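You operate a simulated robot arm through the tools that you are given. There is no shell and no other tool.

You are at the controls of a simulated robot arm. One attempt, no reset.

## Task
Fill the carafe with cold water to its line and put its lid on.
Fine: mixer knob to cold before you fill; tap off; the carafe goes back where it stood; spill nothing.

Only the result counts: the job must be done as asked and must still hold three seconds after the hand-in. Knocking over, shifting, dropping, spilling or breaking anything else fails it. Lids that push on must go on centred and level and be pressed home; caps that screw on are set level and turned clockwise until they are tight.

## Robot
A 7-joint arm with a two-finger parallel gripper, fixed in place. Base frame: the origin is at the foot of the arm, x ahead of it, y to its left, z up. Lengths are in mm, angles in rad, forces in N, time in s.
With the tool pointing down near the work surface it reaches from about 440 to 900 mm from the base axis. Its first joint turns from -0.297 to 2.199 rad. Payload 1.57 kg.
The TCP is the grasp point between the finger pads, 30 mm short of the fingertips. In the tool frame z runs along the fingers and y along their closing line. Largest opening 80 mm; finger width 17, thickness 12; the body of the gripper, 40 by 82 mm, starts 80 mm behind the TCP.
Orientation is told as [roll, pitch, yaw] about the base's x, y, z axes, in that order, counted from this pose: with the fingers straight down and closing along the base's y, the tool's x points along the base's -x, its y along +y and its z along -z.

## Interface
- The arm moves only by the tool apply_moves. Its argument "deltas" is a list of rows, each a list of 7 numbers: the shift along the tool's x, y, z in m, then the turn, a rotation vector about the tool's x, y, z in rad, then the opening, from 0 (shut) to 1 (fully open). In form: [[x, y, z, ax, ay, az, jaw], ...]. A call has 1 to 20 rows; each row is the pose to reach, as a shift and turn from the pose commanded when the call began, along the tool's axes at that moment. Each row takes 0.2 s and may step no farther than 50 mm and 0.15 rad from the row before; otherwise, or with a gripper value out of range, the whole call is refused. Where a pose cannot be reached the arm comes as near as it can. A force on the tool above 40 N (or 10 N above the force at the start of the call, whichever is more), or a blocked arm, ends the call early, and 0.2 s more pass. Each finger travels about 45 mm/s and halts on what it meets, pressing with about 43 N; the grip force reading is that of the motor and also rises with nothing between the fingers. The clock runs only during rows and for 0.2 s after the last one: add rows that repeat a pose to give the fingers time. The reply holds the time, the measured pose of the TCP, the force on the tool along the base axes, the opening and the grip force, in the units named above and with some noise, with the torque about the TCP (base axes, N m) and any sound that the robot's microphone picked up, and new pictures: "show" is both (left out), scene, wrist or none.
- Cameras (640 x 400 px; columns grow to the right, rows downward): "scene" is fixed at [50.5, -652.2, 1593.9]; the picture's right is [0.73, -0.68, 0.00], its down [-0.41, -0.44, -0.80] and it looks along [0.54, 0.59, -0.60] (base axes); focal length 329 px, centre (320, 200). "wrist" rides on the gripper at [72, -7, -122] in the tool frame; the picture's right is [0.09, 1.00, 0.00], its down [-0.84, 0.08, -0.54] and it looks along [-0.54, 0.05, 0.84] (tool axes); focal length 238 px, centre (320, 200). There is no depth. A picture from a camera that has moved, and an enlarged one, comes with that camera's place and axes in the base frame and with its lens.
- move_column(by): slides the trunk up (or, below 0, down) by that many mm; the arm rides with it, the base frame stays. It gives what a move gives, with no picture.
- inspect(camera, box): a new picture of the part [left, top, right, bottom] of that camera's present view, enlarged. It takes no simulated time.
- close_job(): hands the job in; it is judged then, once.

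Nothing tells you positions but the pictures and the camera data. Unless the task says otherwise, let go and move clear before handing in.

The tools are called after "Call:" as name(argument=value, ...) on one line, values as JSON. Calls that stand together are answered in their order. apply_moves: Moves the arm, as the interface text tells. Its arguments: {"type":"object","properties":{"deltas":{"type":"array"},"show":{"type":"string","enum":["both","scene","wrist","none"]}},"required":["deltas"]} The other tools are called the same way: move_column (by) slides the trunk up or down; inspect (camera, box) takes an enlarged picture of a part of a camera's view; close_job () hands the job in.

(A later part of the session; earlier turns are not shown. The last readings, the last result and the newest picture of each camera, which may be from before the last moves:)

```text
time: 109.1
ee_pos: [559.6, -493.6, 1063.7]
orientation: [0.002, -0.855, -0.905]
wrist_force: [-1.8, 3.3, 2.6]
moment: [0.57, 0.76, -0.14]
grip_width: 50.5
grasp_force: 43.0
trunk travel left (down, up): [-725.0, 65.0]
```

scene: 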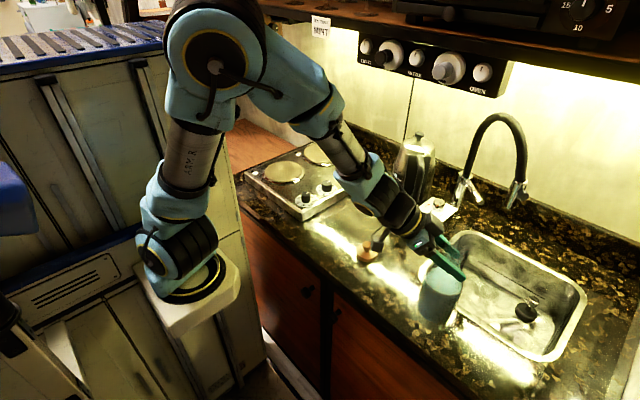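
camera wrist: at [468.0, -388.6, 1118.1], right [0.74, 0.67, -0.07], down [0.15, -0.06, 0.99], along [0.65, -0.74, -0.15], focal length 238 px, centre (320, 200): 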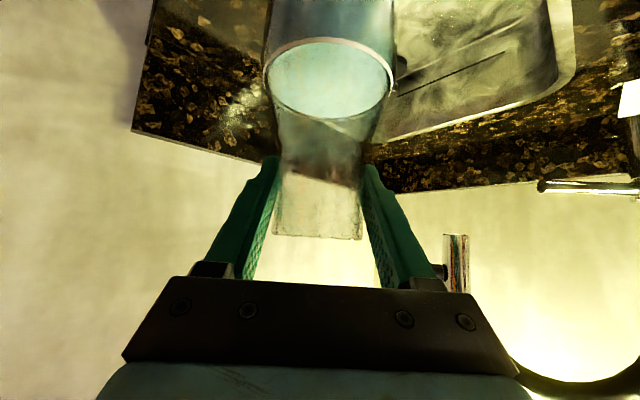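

Contact made. I'll ease off by half a millimetre so it bears on the counter only lightly, then check.

Call:
apply_moves(deltas=[[-0.0003, 0, -0.0002, 0, 0, 0, 0.35], [-0.0003, 0, -0.0003, 0, 0, 0, 0.35]], show="both")

Call:
inspect(camera="scene", box=[410, 230, 490, 340])

```text
time: 109.7
ee_pos: [559.9, -493.1, 1061.8]
orientation: [0.002, -0.854, -0.903]
wrist_force: [0.7, 2.0, 0.6]
moment: [0.17, 0.2, -0.02]
grip_width: 50.1
grasp_force: 43.4
trunk travel left (down, up): [-725.0, 65.0]
camera wrist: at [468.1, -388.7, 1089.3], right [0.74, 0.67, -0.07], down [0.15, -0.06, 0.99], along [0.65, -0.74, -0.15], focal length 238 px, centre (320, 200)
```

scene: 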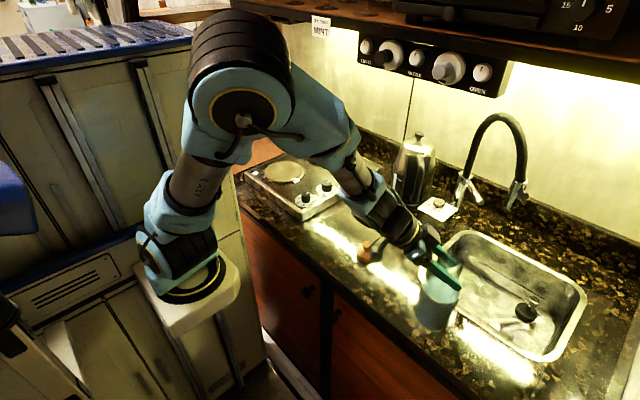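
wrist: 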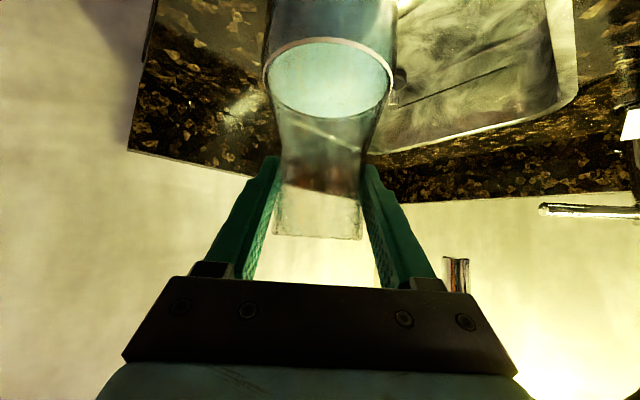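

```text
3.64 times, centred on (450, 285) of scene
camera zoom: at [50.5, -652.2, 1593.9], right [0.73, -0.68, 0.0], down [-0.41, -0.44, -0.8], along [0.54, 0.59, -0.6], focal length 1195 px, centre (-153, -109)
```

zoom: 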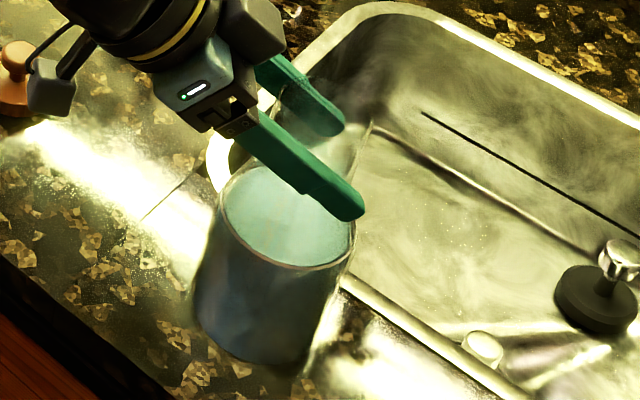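

Call:
inspect(camera="scene", box=[410, 240, 490, 340])

Call:
inspect(camera="scene", box=[390, 210, 510, 340])

```text
4.00 times, centred on (450, 290) of scene
camera zoom: at [50.5, -652.2, 1593.9], right [0.73, -0.68, 0.0], down [-0.41, -0.44, -0.8], along [0.54, 0.59, -0.6], focal length 1314 px, centre (-200, -160)
```

zoom: 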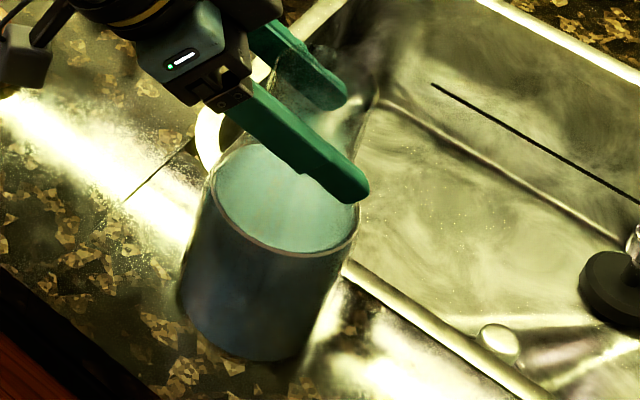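

```text
3.08 times, centred on (450, 275) of scene
camera zoom: at [50.5, -652.2, 1593.9], right [0.73, -0.68, 0.0], down [-0.41, -0.44, -0.8], along [0.54, 0.59, -0.6], focal length 1011 px, centre (-80, -31)
```

zoom: 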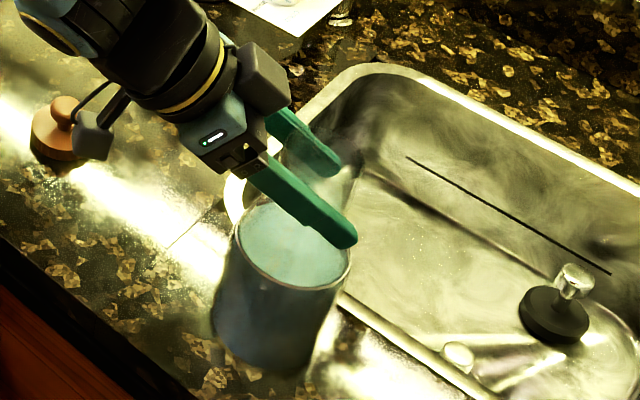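

In the same zoom as at the moment of the original grip, fingers and ring line up within about 1 mm. I'll release the carafe gently.

Call:
apply_moves(deltas=[[0, 0, 0, 0, 0, 0, 0.66], [0, 0, 0, 0, 0, 0, 0.72], [0, 0, 0, 0, 0, 0, 0.8], [0, 0, 0, 0, 0, 0, 0.9], [0, 0, 0, 0, 0, 0, 1]], show="wrist")

Call:
inspect(camera="scene", box=[390, 210, 510, 340])

Call:
inspect(camera="wrist", box=[200, 60, 440, 280])

```text
time: 110.9
ee_pos: [559.7, -492.9, 1062.8]
orientation: [0.004, -0.854, -0.902]
wrist_force: [0.2, 0.4, -0.3]
moment: [0.01, 0.03, -0.01]
grip_width: 80.3
grasp_force: 0.0
trunk travel left (down, up): [-725.0, 65.0]
camera wrist: at [467.9, -388.7, 1089.2], right [0.74, 0.67, -0.07], down [0.15, -0.06, 0.99], along [0.65, -0.74, -0.15], focal length 238 px, centre (320, 200)
```

wrist: 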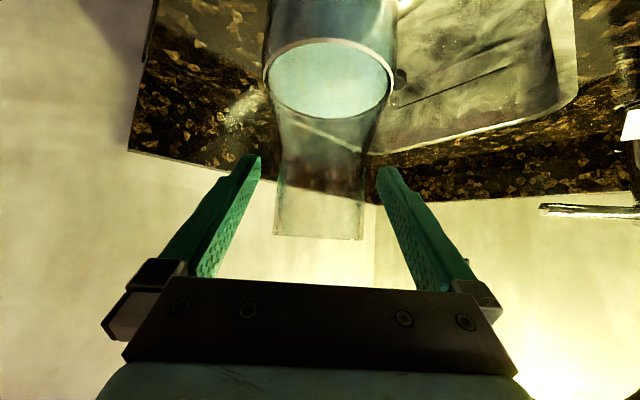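

```text
3.08 times, centred on (450, 275) of scene
camera zoom: at [50.5, -652.2, 1593.9], right [0.73, -0.68, 0.0], down [-0.41, -0.44, -0.8], along [0.54, 0.59, -0.6], focal length 1011 px, centre (-80, -31)
```

zoom: 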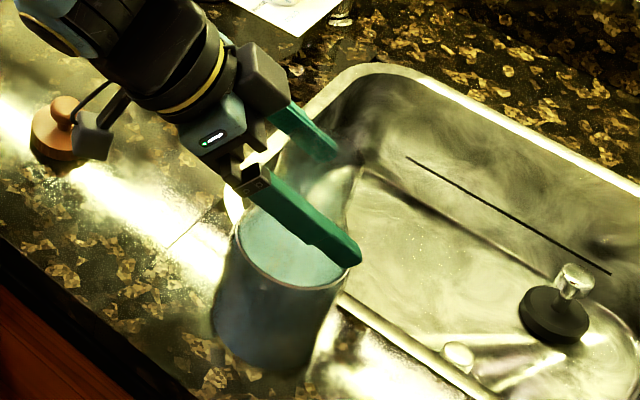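

```text
1.82 times, centred on (320, 170) of wrist
camera zoom: at [467.9, -388.7, 1089.2], right [0.74, 0.67, -0.07], down [0.15, -0.06, 0.99], along [0.65, -0.74, -0.15], focal length 433 px, centre (320, 254)
```

zoom: 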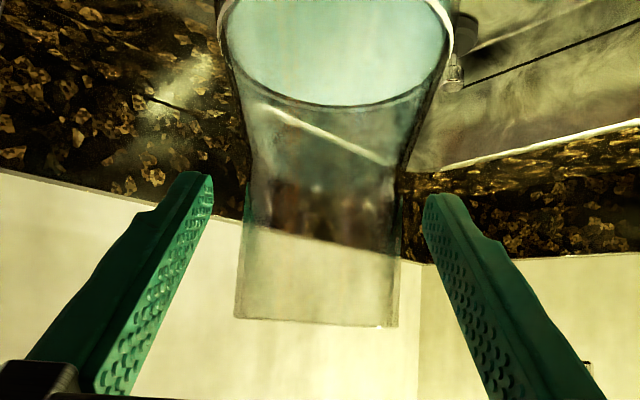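

The carafe stands on its spot with the water on the ring. I'll back off and go to fetch the lid.

Call:
apply_moves(deltas=[[0, 0, -0.015, 0, 0, 0, 1], [0, 0, -0.04, 0, 0, 0, 1], [0, 0, -0.07, 0, 0, 0, 1], [0, 0, -0.1, 0, 0, 0, 1], [0, 0, -0.13, 0, 0, 0, 1]], show="scene")

Call:
apply_moves(deltas=[[0.0158, 0.0263, 0.0012, 0, 0.12, 0, 0.9], [0.0317, 0.0526, 0.0023, 0, 0.24, 0, 0.8], [0.0475, 0.0789, 0.0035, 0, 0.36, 0, 0.7], [0.0633, 0.1052, 0.0046, 0, 0.48, 0, 0.65], [0.0791, 0.1315, 0.0058, 0, 0.6, 0, 0.65], [0.095, 0.1578, 0.0069, 0, 0.73, 0, 0.65], [0.1108, 0.1841, 0.0081, 0, 0.85, 0, 0.65], [0.1108, 0.1841, 0.0081, 0, 0.85, 0, 0.65]], show="both")

Call:
inspect(camera="wrist", box=[240, 60, 400, 240])

Call:
inspect(camera="scene", box=[410, 240, 490, 340])

```text
time: 112.1
ee_pos: [497.2, -417.3, 1148.1]
orientation: [0.004, -0.852, -0.903]
wrist_force: [-0.7, -0.6, -1.1]
moment: [0.05, -0.01, 0.05]
grip_width: 79.9
grasp_force: 0.0
trunk travel left (down, up): [-725.0, 65.0]
```

scene: 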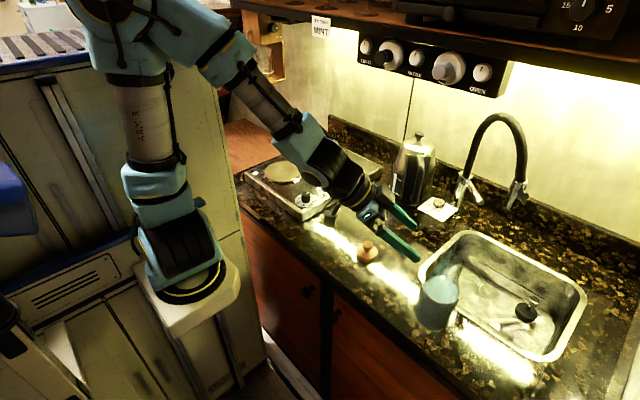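

```text
time: 113.9
ee_pos: [602.0, -249.1, 1059.9]
orientation: [0.002, 0.0, -0.9]
wrist_force: [-0.3, -0.5, 1.3]
moment: [0.04, -0.01, 0.01]
grip_width: 52.4
grasp_force: 0.0
trunk travel left (down, up): [-725.0, 65.0]
camera wrist: at [551.6, -197.5, 1181.7], right [0.72, 0.69, 0.0], down [0.58, -0.61, 0.54], along [0.38, -0.39, -0.84], focal length 238 px, centre (320, 200)
```

scene: 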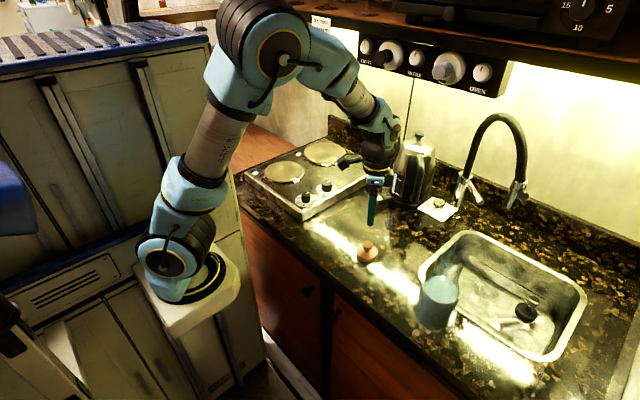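
wrist: 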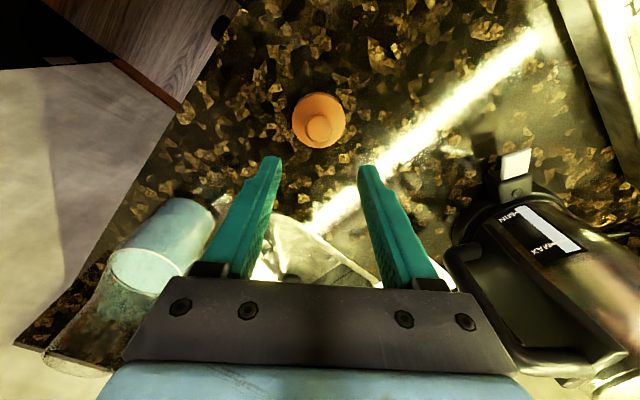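

```text
2.22 times, centred on (320, 150) of wrist
camera zoom: at [551.6, -197.5, 1181.7], right [0.72, 0.69, 0.0], down [0.58, -0.61, 0.54], along [0.38, -0.39, -0.84], focal length 530 px, centre (320, 311)
```

zoom: 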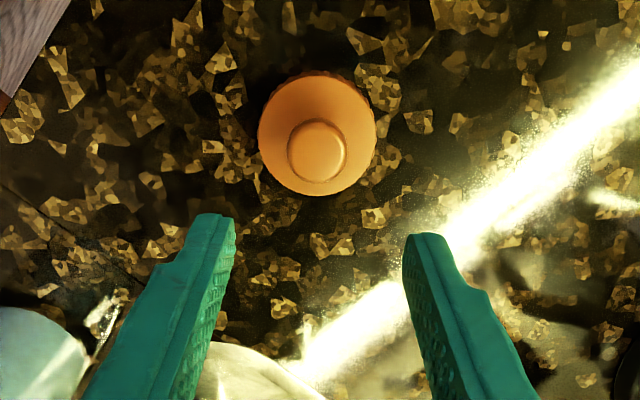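

```text
4.00 times, centred on (450, 290) of scene
camera zoom: at [50.5, -652.2, 1593.9], right [0.73, -0.68, 0.0], down [-0.41, -0.44, -0.8], along [0.54, 0.59, -0.6], focal length 1314 px, centre (-200, -160)
```

zoom: 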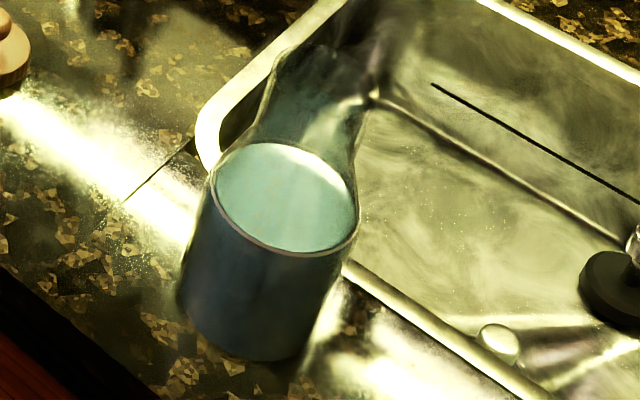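

The lid is centred at about (599.5, -249). I'll come down around its knob at the same height as before.

Call:
apply_moves(deltas=[[0.0008, -0.0015, 0.03, 0, 0, 0, 0.65], [0.0008, -0.0015, 0.06, 0, 0, 0, 0.65], [0.0008, -0.0015, 0.09, 0, 0, 0, 0.65], [0.0008, -0.0015, 0.106, 0, 0, 0, 0.65], [0.0008, -0.0015, 0.113, 0, 0, 0, 0.65], [0.0008, -0.0015, 0.113, 0, 0, 0, 0.65]], show="both")

Call:
inspect(camera="wrist", box=[240, 80, 400, 260])

Call:
inspect(camera="scene", box=[340, 220, 400, 275])

```text
time: 115.3
ee_pos: [602.1, -249.7, 947.8]
orientation: [0.002, -0.004, -0.9]
wrist_force: [-1.3, -0.7, 0.5]
moment: [-0.01, 0.01, -0.04]
grip_width: 51.8
grasp_force: 0.0
trunk travel left (down, up): [-725.0, 65.0]
camera wrist: at [550.9, -198.0, 1069.1], right [0.72, 0.69, 0.0], down [0.58, -0.61, 0.54], along [0.38, -0.39, -0.84], focal length 238 px, centre (320, 200)
```

scene: 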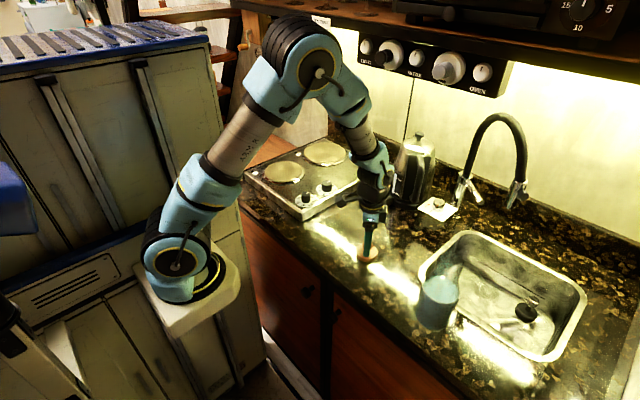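
wrist: 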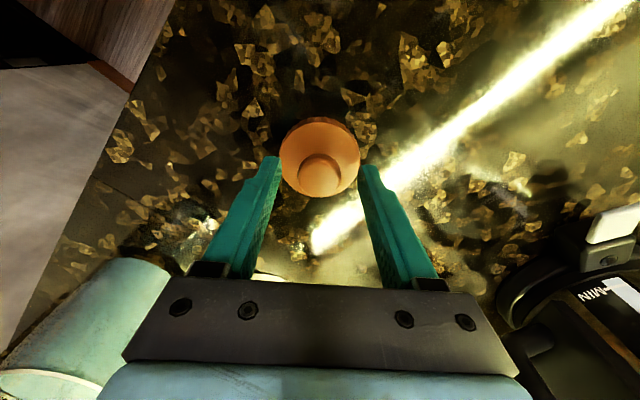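

```text
2.22 times, centred on (320, 170) of wrist
camera zoom: at [550.9, -198.0, 1069.1], right [0.72, 0.69, 0.0], down [0.58, -0.61, 0.54], along [0.38, -0.39, -0.84], focal length 530 px, centre (320, 267)
```

zoom: 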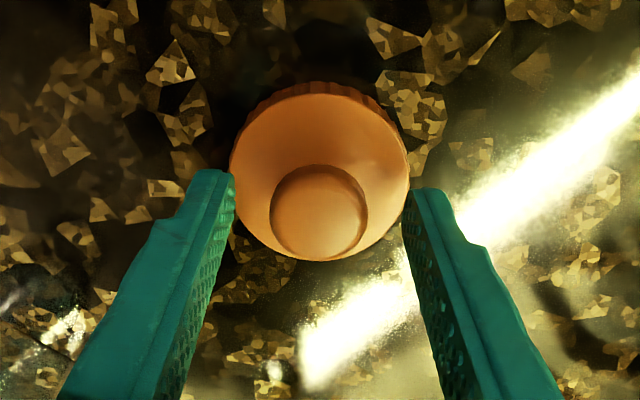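

```text
7.27 times, centred on (370, 248) of scene
camera zoom: at [50.5, -652.2, 1593.9], right [0.73, -0.68, 0.0], down [-0.41, -0.44, -0.8], along [0.54, 0.59, -0.6], focal length 2390 px, centre (-44, -146)
```

zoom: 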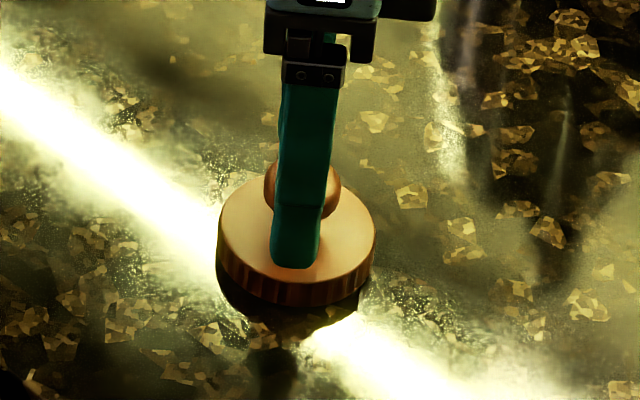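

The knob sits about 2 mm nearer the camera than in the original grip; I'll shift by that and close on it.

Call:
apply_moves(deltas=[[0.002, 0, 0, 0, 0, 0, 0.65], [0.002, 0, 0, 0, 0, 0, 0.5], [0.002, 0, 0, 0, 0, 0, 0.35], [0.002, 0, 0, 0, 0, 0, 0.25], [0.002, 0, 0, 0, 0, 0, 0.2]], show="wrist")

Call:
inspect(camera="wrist", box=[240, 80, 400, 260])

```text
time: 116.5
ee_pos: [599.0, -247.7, 949.0]
orientation: [0.003, -0.004, -0.901]
wrist_force: [0.4, -0.4, 0.8]
moment: [0.0, -0.03, -0.03]
grip_width: 27.6
grasp_force: 31.8
trunk travel left (down, up): [-725.0, 65.0]
camera wrist: at [549.3, -196.6, 1069.0], right [0.72, 0.69, 0.0], down [0.58, -0.61, 0.54], along [0.38, -0.39, -0.84], focal length 238 px, centre (320, 200)
```

wrist: 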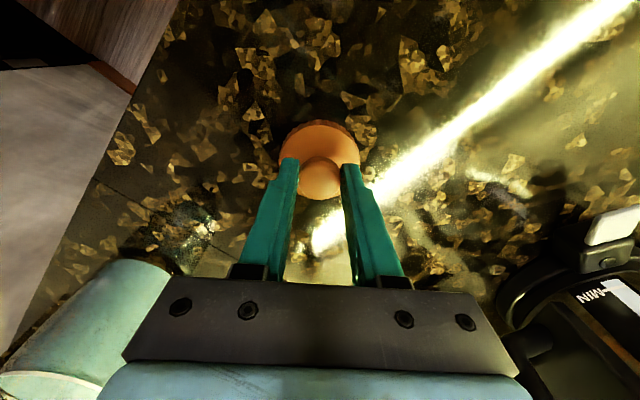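

```text
2.22 times, centred on (320, 170) of wrist
camera zoom: at [549.3, -196.6, 1069.0], right [0.72, 0.69, 0.0], down [0.58, -0.61, 0.54], along [0.38, -0.39, -0.84], focal length 530 px, centre (320, 267)
```

zoom: 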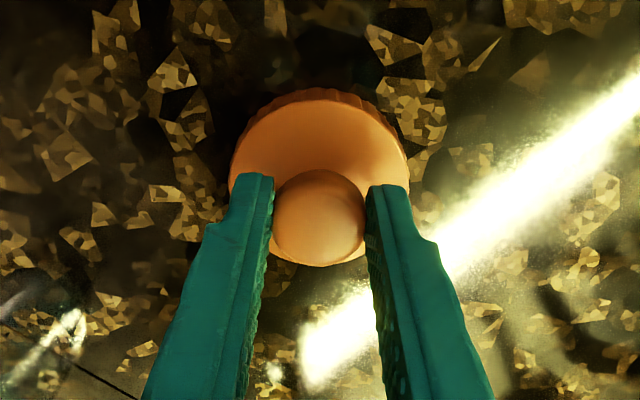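

Gripped exactly as before. I'll lift the lid and pause beside the carafe to measure the mouth position from above.

Call:
apply_moves(deltas=[[0, 0, -0.01, 0, 0, 0, 0.2], [0, 0, -0.04, 0, 0, 0, 0.2], [0, 0, -0.085, 0, 0, 0, 0.2], [0, 0, -0.13, 0, 0, 0, 0.2], [0, 0, -0.175, 0, 0, 0, 0.2], [0, 0, -0.22, 0, 0, 0, 0.2], [0, 0, -0.257, 0, 0, 0, 0.2], [-0.0336, -0.0188, -0.257, 0, 0, 0, 0.2], [-0.0672, -0.0375, -0.257, 0, 0, 0, 0.2], [-0.1009, -0.0563, -0.257, 0, 0, 0, 0.2], [-0.1345, -0.075, -0.257, 0, 0, 0, 0.2], [-0.1681, -0.0938, -0.257, 0, 0, 0, 0.2], [-0.1681, -0.0938, -0.257, 0, 0, 0, 0.2]], show="both")

Call:
inspect(camera="wrist", box=[140, 40, 340, 260])

Call:
inspect(camera="scene", box=[410, 190, 510, 340])

```text
time: 119.3
ee_pos: [629.2, -437.6, 1204.4]
orientation: [0.002, -0.005, -0.899]
wrist_force: [-0.4, 0.3, -0.6]
moment: [0.0, -0.03, 0.01]
grip_width: 27.4
grasp_force: 38.0
trunk travel left (down, up): [-725.0, 65.0]
camera wrist: at [579.6, -386.3, 1325.2], right [0.72, 0.69, 0.0], down [0.58, -0.61, 0.54], along [0.38, -0.39, -0.84], focal length 238 px, centre (320, 200)
```

scene: 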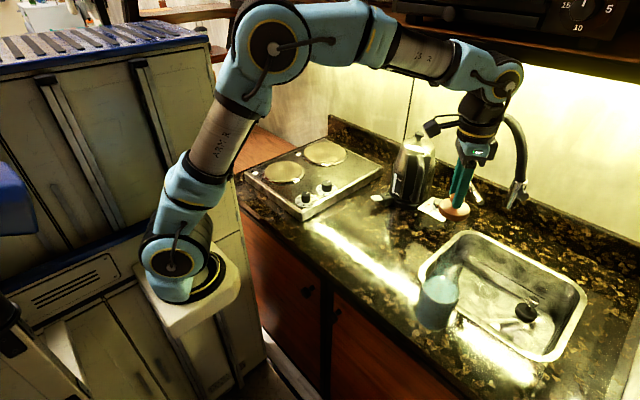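
wrist: 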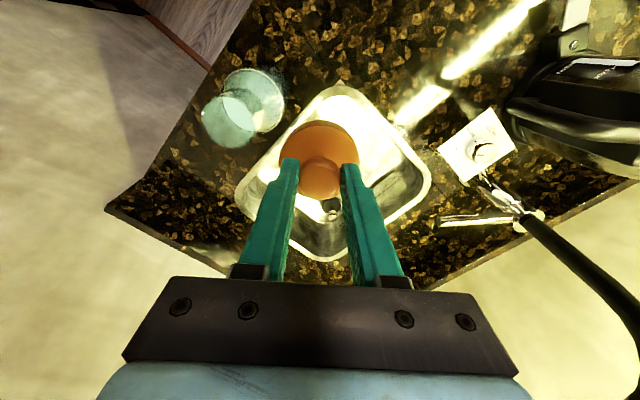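

```text
1.82 times, centred on (240, 150) of wrist
camera zoom: at [579.6, -386.3, 1325.2], right [0.72, 0.69, 0.0], down [0.58, -0.61, 0.54], along [0.38, -0.39, -0.84], focal length 433 px, centre (466, 291)
```

zoom: 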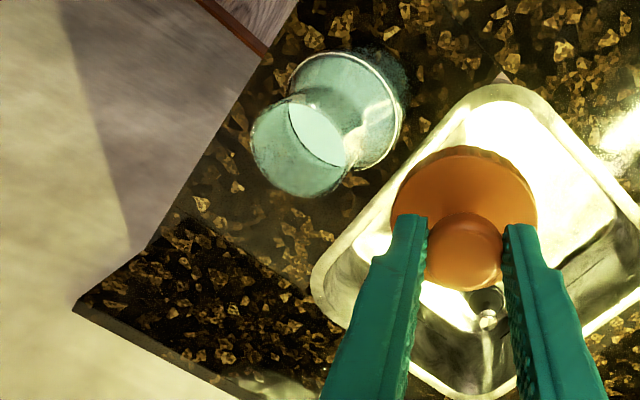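

```text
2.67 times, centred on (460, 265) of scene
camera zoom: at [50.5, -652.2, 1593.9], right [0.73, -0.68, 0.0], down [-0.41, -0.44, -0.8], along [0.54, 0.59, -0.6], focal length 876 px, centre (-53, 27)
```

zoom: 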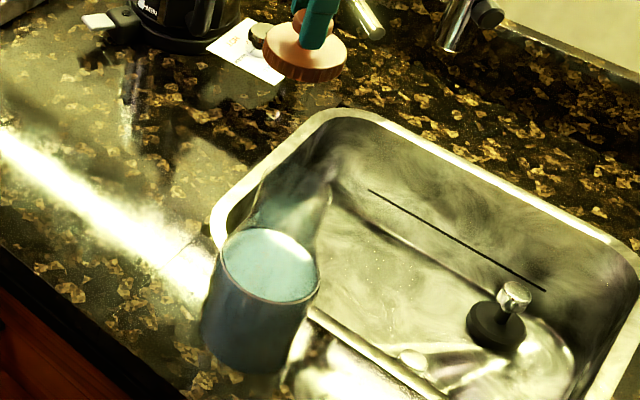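

Call:
inspect(camera="wrist", box=[190, 55, 300, 155])

Call:
inspect(camera="wrist", box=[195, 85, 265, 155])

```text
4.00 times, centred on (245, 105) of wrist
camera zoom: at [579.6, -386.3, 1325.2], right [0.72, 0.69, 0.0], down [0.58, -0.61, 0.54], along [0.38, -0.39, -0.84], focal length 953 px, centre (620, 580)
```

zoom: 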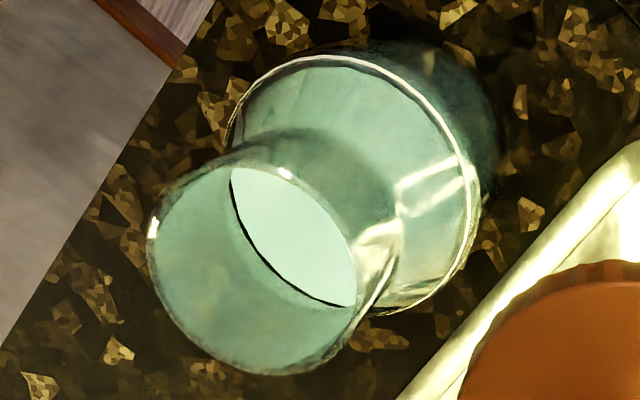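

```text
5.71 times, centred on (230, 120) of wrist
camera zoom: at [579.6, -386.3, 1325.2], right [0.72, 0.69, 0.0], down [0.58, -0.61, 0.54], along [0.38, -0.39, -0.84], focal length 1362 px, centre (834, 657)
```

zoom: 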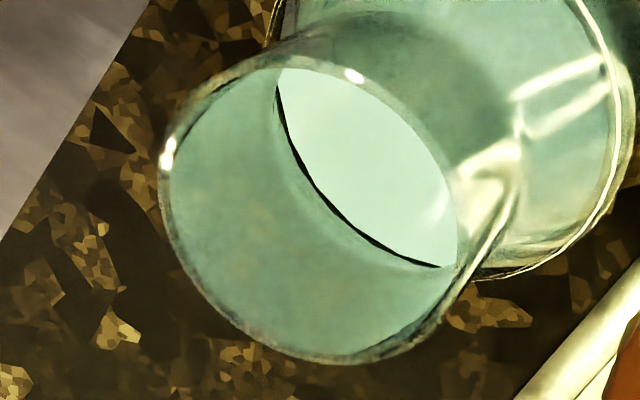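

The mouth centre measures about (558, -492.5), within ~2–3 mm of where the lid originally sat. I'll bring the lid above it and compare the alignment with my pictures of the original seated lid.

Call:
apply_moves(deltas=[[0.0003, -0.02, 0, 0, 0.001, 0, 0.2], [0.0006, -0.045, 0, 0, 0.002, 0, 0.2], [0.0009, -0.07, 0, 0, 0.003, 0, 0.2], [0.0012, -0.09, 0, 0, 0.004, 0, 0.2], [0.0012, -0.09, 0.015, 0, 0.004, 0, 0.2], [0.0012, -0.09, 0.03, 0, 0.004, 0, 0.2], [0.0012, -0.09, 0.0325, 0, 0.004, 0, 0.2], [0.0012, -0.09, 0.0325, 0, 0.004, 0, 0.2]], show="both")

Call:
inspect(camera="wrist", box=[240, 80, 400, 260])

Call:
inspect(camera="scene", box=[420, 220, 500, 300])

```text
time: 121.1
ee_pos: [558.5, -492.4, 1172.3]
orientation: [0.002, 0.0, -0.899]
wrist_force: [-0.7, -0.4, -0.1]
moment: [-0.01, 0.02, -0.01]
grip_width: 27.6
grasp_force: 37.2
trunk travel left (down, up): [-725.0, 65.0]
camera wrist: at [508.1, -441.4, 1293.8], right [0.72, 0.69, 0.0], down [0.58, -0.61, 0.54], along [0.38, -0.39, -0.84], focal length 238 px, centre (320, 200)
```

scene: 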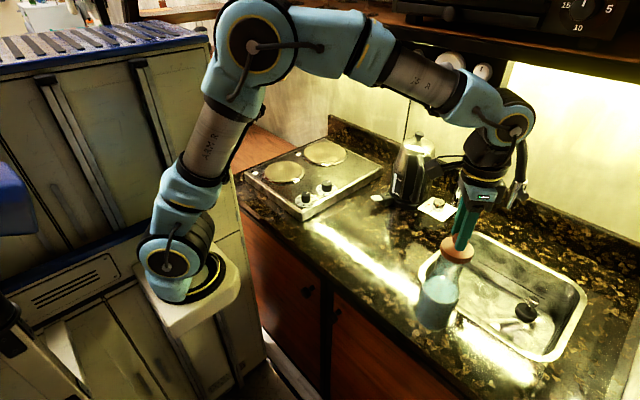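
wrist: 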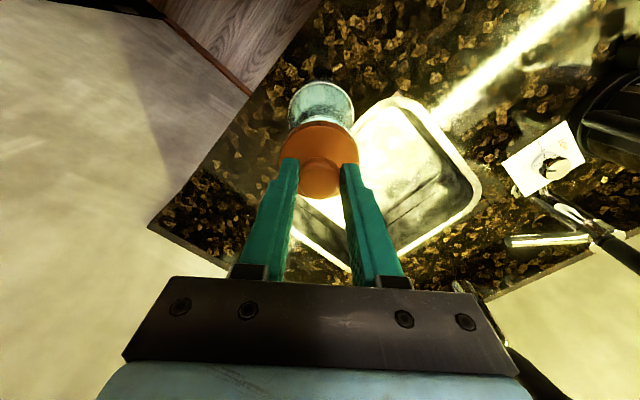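

```text
2.22 times, centred on (320, 170) of wrist
camera zoom: at [508.1, -441.4, 1293.8], right [0.72, 0.69, 0.0], down [0.58, -0.61, 0.54], along [0.38, -0.39, -0.84], focal length 530 px, centre (320, 267)
```

zoom: 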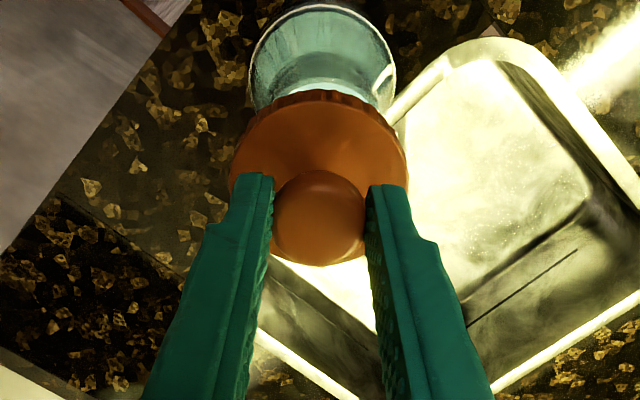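

```text
5.00 times, centred on (460, 260) of scene
camera zoom: at [50.5, -652.2, 1593.9], right [0.73, -0.68, 0.0], down [-0.41, -0.44, -0.8], along [0.54, 0.59, -0.6], focal length 1643 px, centre (-380, -100)
```

zoom: 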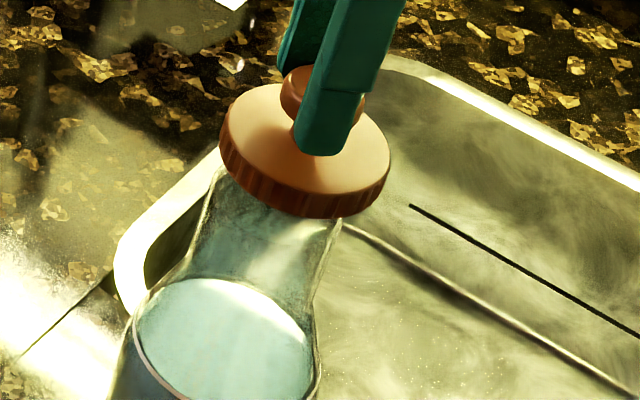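

Alignment matches the original seated pose fore-and-aft; sideways the carafe is about 1.3 mm to the right, which I'll correct. Then I'll lower the lid toward the mouth.

Call:
apply_moves(deltas=[[0, 0.0013, 0, 0, 0, 0, 0.2], [0, 0.0013, 0.006, 0, 0, 0, 0.2], [0, 0.0013, 0.01, 0, 0, 0, 0.2], [0, 0.0013, 0.01, 0, 0, 0, 0.2]], show="wrist")

Call:
inspect(camera="wrist", box=[240, 80, 400, 260])

Call:
inspect(camera="scene", box=[420, 225, 480, 285])

```text
time: 122.1
ee_pos: [559.5, -491.7, 1162.0]
orientation: [0.002, 0.003, -0.9]
wrist_force: [0.8, 0.2, 0.3]
moment: [0.01, -0.03, -0.01]
grip_width: 27.4
grasp_force: 38.1
trunk travel left (down, up): [-725.0, 65.0]
camera wrist: at [509.1, -440.5, 1283.5], right [0.72, 0.69, 0.0], down [0.58, -0.61, 0.54], along [0.38, -0.39, -0.84], focal length 238 px, centre (320, 200)
```

wrist: 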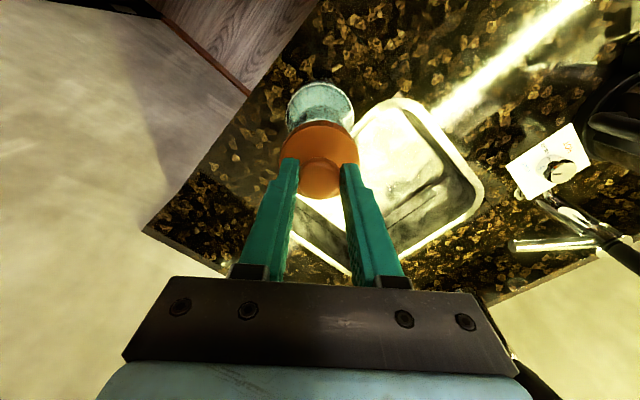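

```text
2.22 times, centred on (320, 170) of wrist
camera zoom: at [509.1, -440.5, 1283.5], right [0.72, 0.69, 0.0], down [0.58, -0.61, 0.54], along [0.38, -0.39, -0.84], focal length 530 px, centre (320, 267)
```

zoom: 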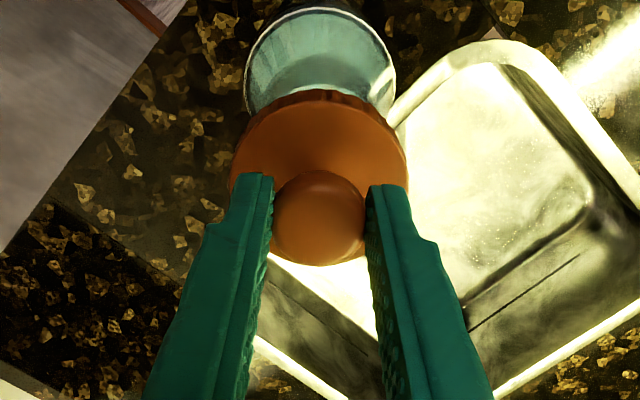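

```text
6.67 times, centred on (450, 255) of scene
camera zoom: at [50.5, -652.2, 1593.9], right [0.73, -0.68, 0.0], down [-0.41, -0.44, -0.8], along [0.54, 0.59, -0.6], focal length 2191 px, centre (-547, -167)
```

zoom: 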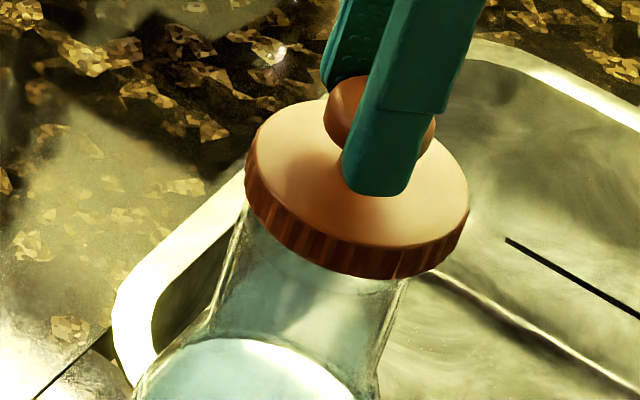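

Centred within about 0.5 mm. Lowering the lid's plug into the mouth in small steps, watching the forces.

Call:
apply_moves(deltas=[[0, 0.0003, 0.004, 0, 0, 0, 0.2], [0, 0.0003, 0.008, 0, 0, 0, 0.2], [0, 0.0003, 0.01, 0, 0, 0, 0.2]], show="none")

```text
time: 122.9
ee_pos: [559.8, -492.6, 1150.7]
orientation: [0.002, 0.001, -0.899]
wrist_force: [0.8, 0.3, -0.1]
moment: [-0.01, 0.01, -0.01]
grip_width: 27.5
grasp_force: 38.1
trunk travel left (down, up): [-725.0, 65.0]
```

Call:
apply_moves(deltas=[[0, 0, 0.003, 0, 0, 0, 0.2], [0, 0, 0.006, 0, 0, 0, 0.2], [0, 0, 0.008, 0, 0, 0, 0.2]], show="wrist")

Call:
inspect(camera="scene", box=[420, 225, 480, 285])

Call:
inspect(camera="wrist", box=[240, 80, 400, 260])

```text
time: 123.7
ee_pos: [559.5, -491.8, 1146.6]
orientation: [0.002, -0.004, -0.899]
wrist_force: [-1.2, -0.3, 31.0]
moment: [0.53, 0.49, 0.04]
grip_width: 27.5
grasp_force: 37.7
trunk travel left (down, up): [-725.0, 65.0]
camera wrist: at [508.6, -440.1, 1268.5], right [0.72, 0.69, 0.0], down [0.58, -0.61, 0.55], along [0.38, -0.39, -0.84], focal length 238 px, centre (320, 200)
```

wrist: 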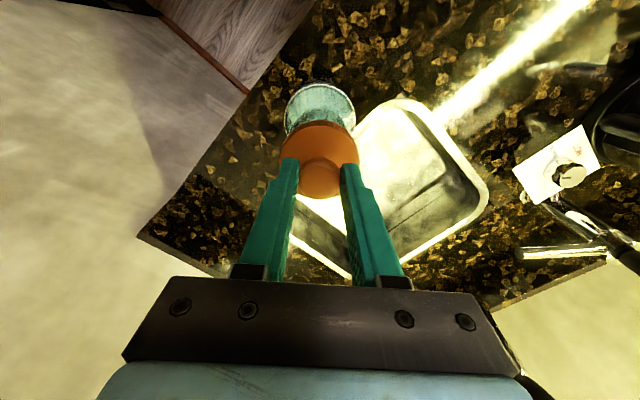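

```text
6.67 times, centred on (450, 255) of scene
camera zoom: at [50.5, -652.2, 1593.9], right [0.73, -0.68, 0.0], down [-0.41, -0.44, -0.8], along [0.54, 0.59, -0.6], focal length 2191 px, centre (-547, -167)
```

zoom: 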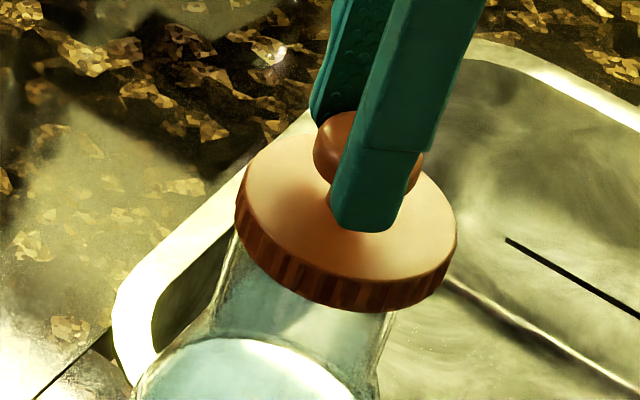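

```text
2.22 times, centred on (320, 170) of wrist
camera zoom: at [508.6, -440.1, 1268.5], right [0.72, 0.69, 0.0], down [0.58, -0.61, 0.55], along [0.38, -0.39, -0.84], focal length 530 px, centre (320, 267)
```

zoom: 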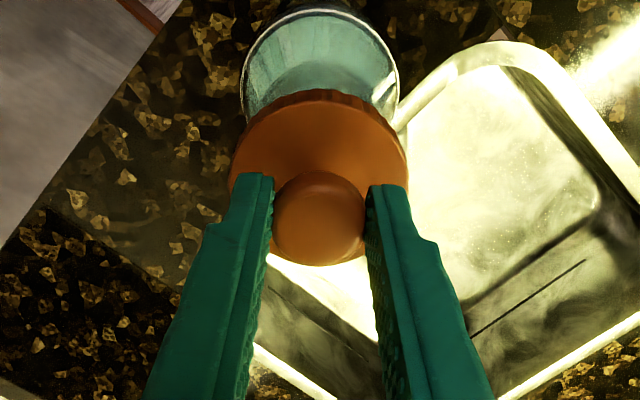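

The plug touched the rim at its robot-facing edge (the torque shows contact there), so the lid needs to go slightly forward. I'll lift, shift 1.5 mm forward and try again softly.

Call:
apply_moves(deltas=[[0, 0, -0.004, 0, 0, 0, 0.2], [0, 0, -0.007, 0, 0, 0, 0.2], [-0.0015, 0, -0.007, 0, 0, 0, 0.2], [-0.0015, 0, -0.004, 0, 0, 0, 0.2], [-0.0015, 0, -0.002, 0, 0, 0, 0.2]], show="none")

```text
time: 124.9
ee_pos: [561.1, -492.2, 1146.9]
orientation: [0.002, -0.002, -0.899]
wrist_force: [-0.5, 2.3, 12.4]
moment: [0.14, 0.15, -0.03]
grip_width: 27.4
grasp_force: 38.2
trunk travel left (down, up): [-725.0, 65.0]
```

Contact is still biased to the robot-facing side but less so. I'll shift a further 1.5 mm forward and try again.

Call:
apply_moves(deltas=[[0, 0, -0.003, 0, 0, 0, 0.2], [-0.0015, 0, -0.004, 0, 0, 0, 0.2], [-0.0015, 0, -0.002, 0, 0, 0, 0.2], [-0.0015, 0, 0.0005, 0, 0, 0, 0.2]], show="none")

```text
time: 125.9
ee_pos: [561.9, -494.3, 1146.9]
orientation: [0.003, -0.004, -0.9]
wrist_force: [-1.1, 1.9, 14.1]
moment: [0.13, 0.2, -0.01]
grip_width: 27.4
grasp_force: 38.3
trunk travel left (down, up): [-725.0, 65.0]
```

Before pressing further I'll check the alignment from the fixed camera against my original seated-lid picture.

Call:
apply_moves(deltas=[[0, 0, -0.002, 0, 0, 0, 0.2], [0, 0, -0.004, 0, 0, 0, 0.2], [0, 0, -0.004, 0, 0, 0, 0.2]], show="wrist")

Call:
inspect(camera="scene", box=[410, 240, 490, 340])

Call:
inspect(camera="scene", box=[420, 235, 480, 295])

Call:
inspect(camera="wrist", box=[265, 70, 375, 180])

```text
time: 126.7
ee_pos: [561.0, -495.1, 1148.8]
orientation: [0.002, 0.002, -0.899]
wrist_force: [-0.3, -0.7, -0.2]
moment: [0.02, 0.01, 0.01]
grip_width: 27.4
grasp_force: 37.4
trunk travel left (down, up): [-725.0, 65.0]
camera wrist: at [511.2, -443.0, 1270.6], right [0.72, 0.69, 0.0], down [0.58, -0.61, 0.54], along [0.38, -0.39, -0.84], focal length 238 px, centre (320, 200)
```

wrist: 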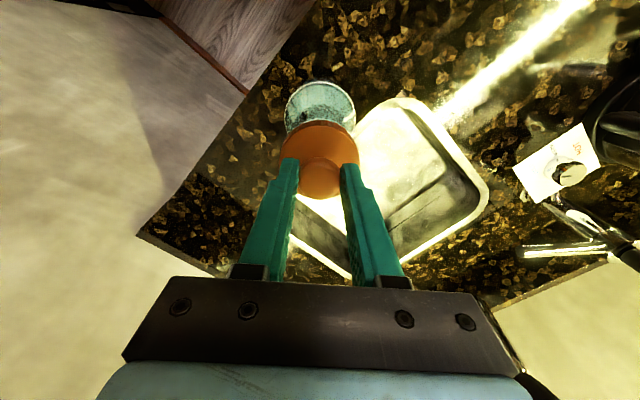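

```text
4.00 times, centred on (450, 290) of scene
camera zoom: at [50.5, -652.2, 1593.9], right [0.73, -0.68, 0.0], down [-0.41, -0.44, -0.8], along [0.54, 0.59, -0.6], focal length 1314 px, centre (-200, -160)
```

zoom: 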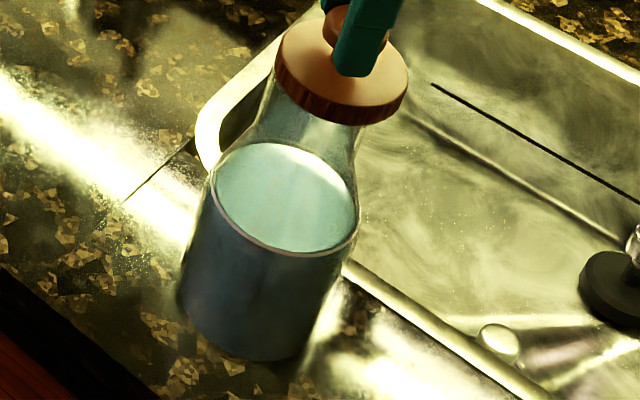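

```text
6.67 times, centred on (450, 265) of scene
camera zoom: at [50.5, -652.2, 1593.9], right [0.73, -0.68, 0.0], down [-0.41, -0.44, -0.8], along [0.54, 0.59, -0.6], focal length 2191 px, centre (-547, -233)
```

zoom: 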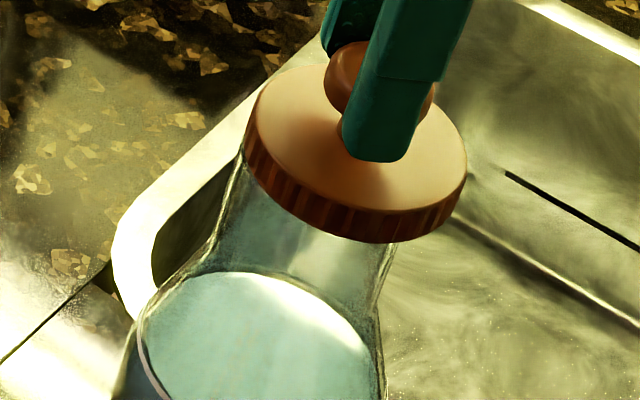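

```text
3.64 times, centred on (320, 125) of wrist
camera zoom: at [511.2, -443.0, 1270.6], right [0.72, 0.69, 0.0], down [0.58, -0.61, 0.54], along [0.38, -0.39, -0.84], focal length 867 px, centre (320, 473)
```

zoom: 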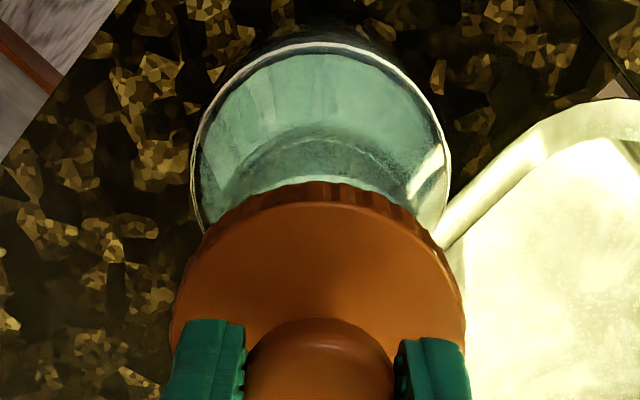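

The fixed camera shows the lid is now ~5 mm too far forward (the contact was the skirt on the rim, not the plug). I'll move it back 5.3 mm and verify before lowering.

Call:
apply_moves(deltas=[[0, 0, -0.006, 0, 0, 0, 0.2], [0.0027, 0.0002, -0.008, 0, 0, 0, 0.2], [0.0053, 0.0003, -0.008, 0, 0, 0, 0.2], [0.0053, 0.0003, -0.008, 0, 0, 0, 0.2]], show="wrist")

Call:
inspect(camera="scene", box=[410, 240, 490, 340])

Call:
inspect(camera="scene", box=[420, 235, 480, 295])

Call:
inspect(camera="wrist", box=[265, 70, 375, 180])

```text
time: 127.7
ee_pos: [558.0, -488.9, 1156.5]
orientation: [0.004, 0.0, -0.899]
wrist_force: [-0.3, 0.2, -0.5]
moment: [0.01, 0.0, 0.01]
grip_width: 27.3
grasp_force: 38.7
trunk travel left (down, up): [-725.0, 65.0]
camera wrist: at [508.2, -438.6, 1279.2], right [0.72, 0.69, 0.0], down [0.58, -0.61, 0.54], along [0.38, -0.39, -0.84], focal length 238 px, centre (320, 200)
```

wrist: 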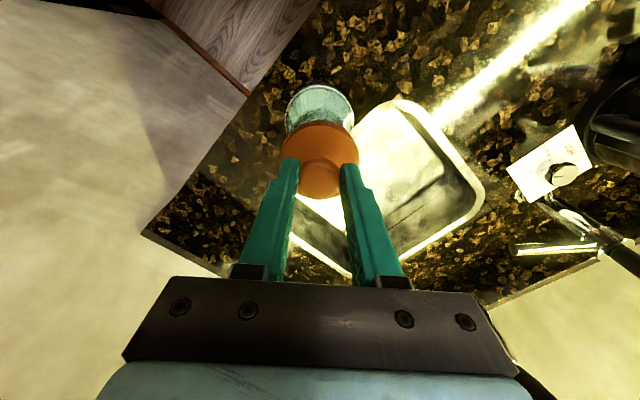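

```text
4.00 times, centred on (450, 290) of scene
camera zoom: at [50.5, -652.2, 1593.9], right [0.73, -0.68, 0.0], down [-0.41, -0.44, -0.8], along [0.54, 0.59, -0.6], focal length 1314 px, centre (-200, -160)
```

zoom: 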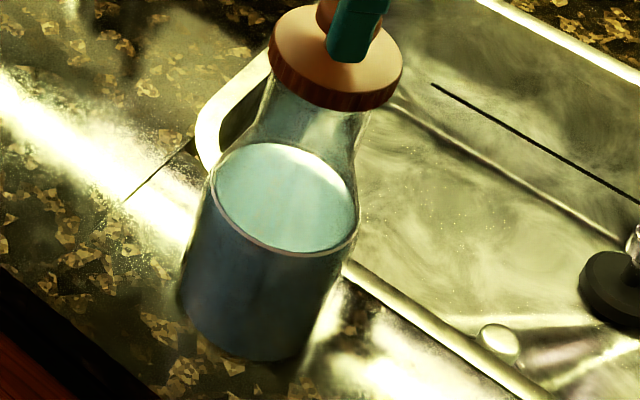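

```text
6.67 times, centred on (450, 265) of scene
camera zoom: at [50.5, -652.2, 1593.9], right [0.73, -0.68, 0.0], down [-0.41, -0.44, -0.8], along [0.54, 0.59, -0.6], focal length 2191 px, centre (-547, -233)
```

zoom: 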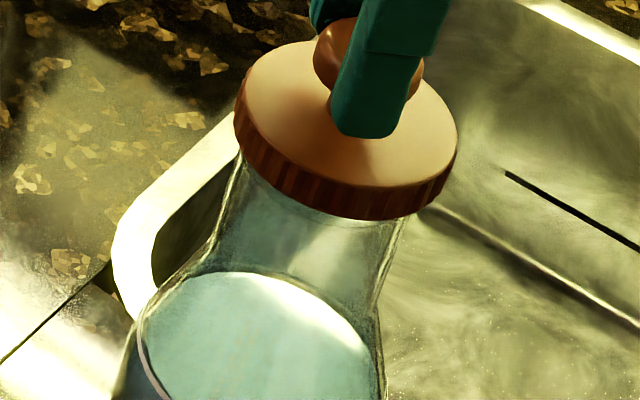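

```text
3.64 times, centred on (320, 125) of wrist
camera zoom: at [508.2, -438.6, 1279.2], right [0.72, 0.69, 0.0], down [0.58, -0.61, 0.54], along [0.38, -0.39, -0.84], focal length 867 px, centre (320, 473)
```

zoom: 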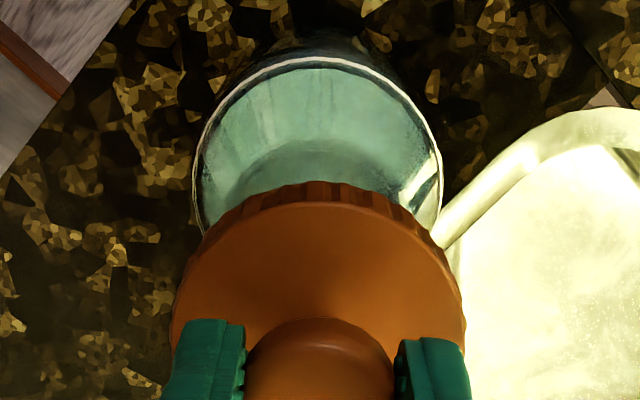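

Now concentric within about 0.6 mm in both directions. Lowering again in small steps.

Call:
apply_moves(deltas=[[0.0003, 0, 0.004, 0, 0, 0, 0.2], [0.0003, 0, 0.008, 0, 0, 0, 0.2], [0.0003, 0, 0.011, 0, 0, 0, 0.2]], show="none")

```text
time: 128.5
ee_pos: [558.1, -488.7, 1146.8]
orientation: [0.003, 0.0, -0.898]
wrist_force: [0.5, 0.7, 0.0]
moment: [-0.01, 0.01, 0.02]
grip_width: 27.2
grasp_force: 37.9
trunk travel left (down, up): [-725.0, 65.0]
```

Call:
apply_moves(deltas=[[0, 0, 0.002, 0, 0, 0, 0.2], [0, 0, 0.004, 0, 0, 0, 0.2], [0, 0, 0.006, 0, 0, 0, 0.2]], show="none")

```text
time: 129.3
ee_pos: [558.4, -489.1, 1139.9]
orientation: [0.003, 0.002, -0.898]
wrist_force: [0.8, 0.2, 0.0]
moment: [0.02, 0.02, 0.02]
grip_width: 27.5
grasp_force: 38.0
trunk travel left (down, up): [-725.0, 65.0]
```

It has passed the earlier contact height with no force: the lid is going on. Continuing gently.

Call:
apply_moves(deltas=[[0, 0, 0.002, 0, 0, 0, 0.2], [0, 0, 0.004, 0, 0, 0, 0.2]], show="none")

```text
time: 129.9
ee_pos: [558.2, -489.4, 1136.5]
orientation: [0.003, -0.002, -0.901]
wrist_force: [-0.3, -1.9, 2.2]
moment: [-0.48, -0.26, 0.0]
grip_width: 27.4
grasp_force: 38.2
trunk travel left (down, up): [-725.0, 65.0]
heard: snap
```

A snap was heard. I'll keep pressing down in small steps to bring it fully home.

Call:
apply_moves(deltas=[[0, 0, 0.0015, 0, 0, 0, 0.2], [0, 0, 0.003, 0, 0, 0, 0.2]], show="wrist")

Call:
inspect(camera="scene", box=[410, 240, 490, 340])

Call:
inspect(camera="scene", box=[420, 235, 480, 295])

```text
time: 130.5
ee_pos: [558.3, -489.6, 1137.1]
orientation: [0.003, -0.003, -0.899]
wrist_force: [-2.1, 2.1, 30.0]
moment: [-0.06, 0.01, -0.01]
grip_width: 27.5
grasp_force: 37.8
trunk travel left (down, up): [-725.0, 65.0]
camera wrist: at [507.0, -437.7, 1257.6], right [0.72, 0.69, 0.0], down [0.58, -0.61, 0.55], along [0.38, -0.39, -0.84], focal length 238 px, centre (320, 200)
```

wrist: 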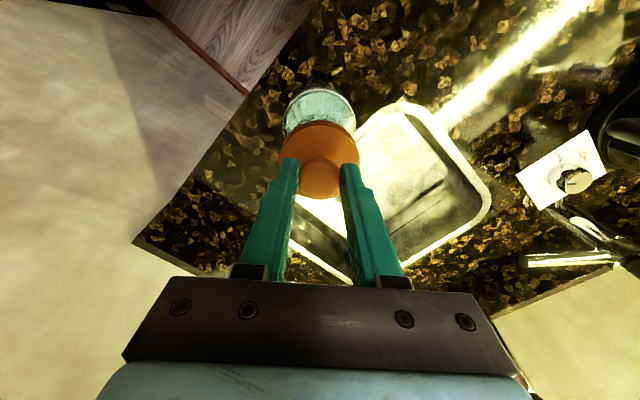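

```text
4.00 times, centred on (450, 290) of scene
camera zoom: at [50.5, -652.2, 1593.9], right [0.73, -0.68, 0.0], down [-0.41, -0.44, -0.8], along [0.54, 0.59, -0.6], focal length 1314 px, centre (-200, -160)
```

zoom: 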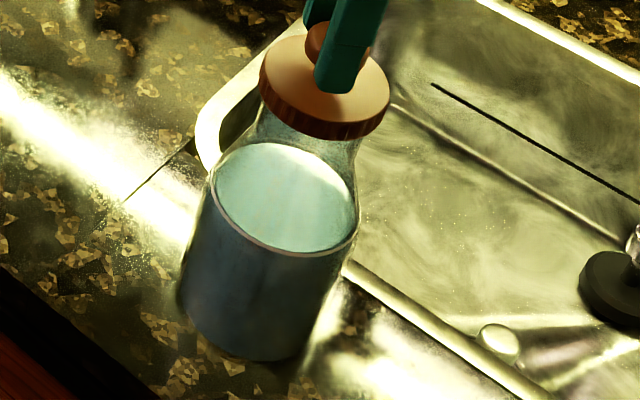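

```text
6.67 times, centred on (450, 265) of scene
camera zoom: at [50.5, -652.2, 1593.9], right [0.73, -0.68, 0.0], down [-0.41, -0.44, -0.8], along [0.54, 0.59, -0.6], focal length 2191 px, centre (-547, -233)
```

zoom: 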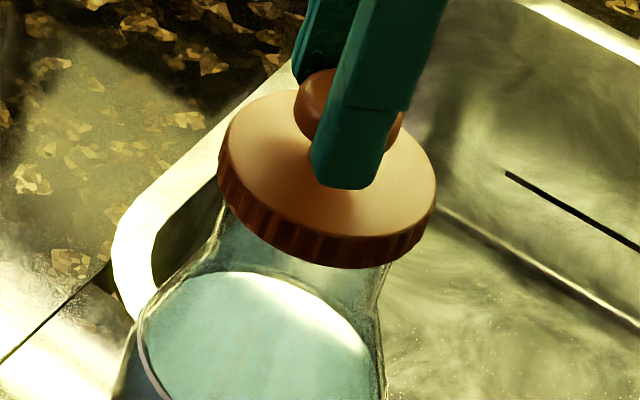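

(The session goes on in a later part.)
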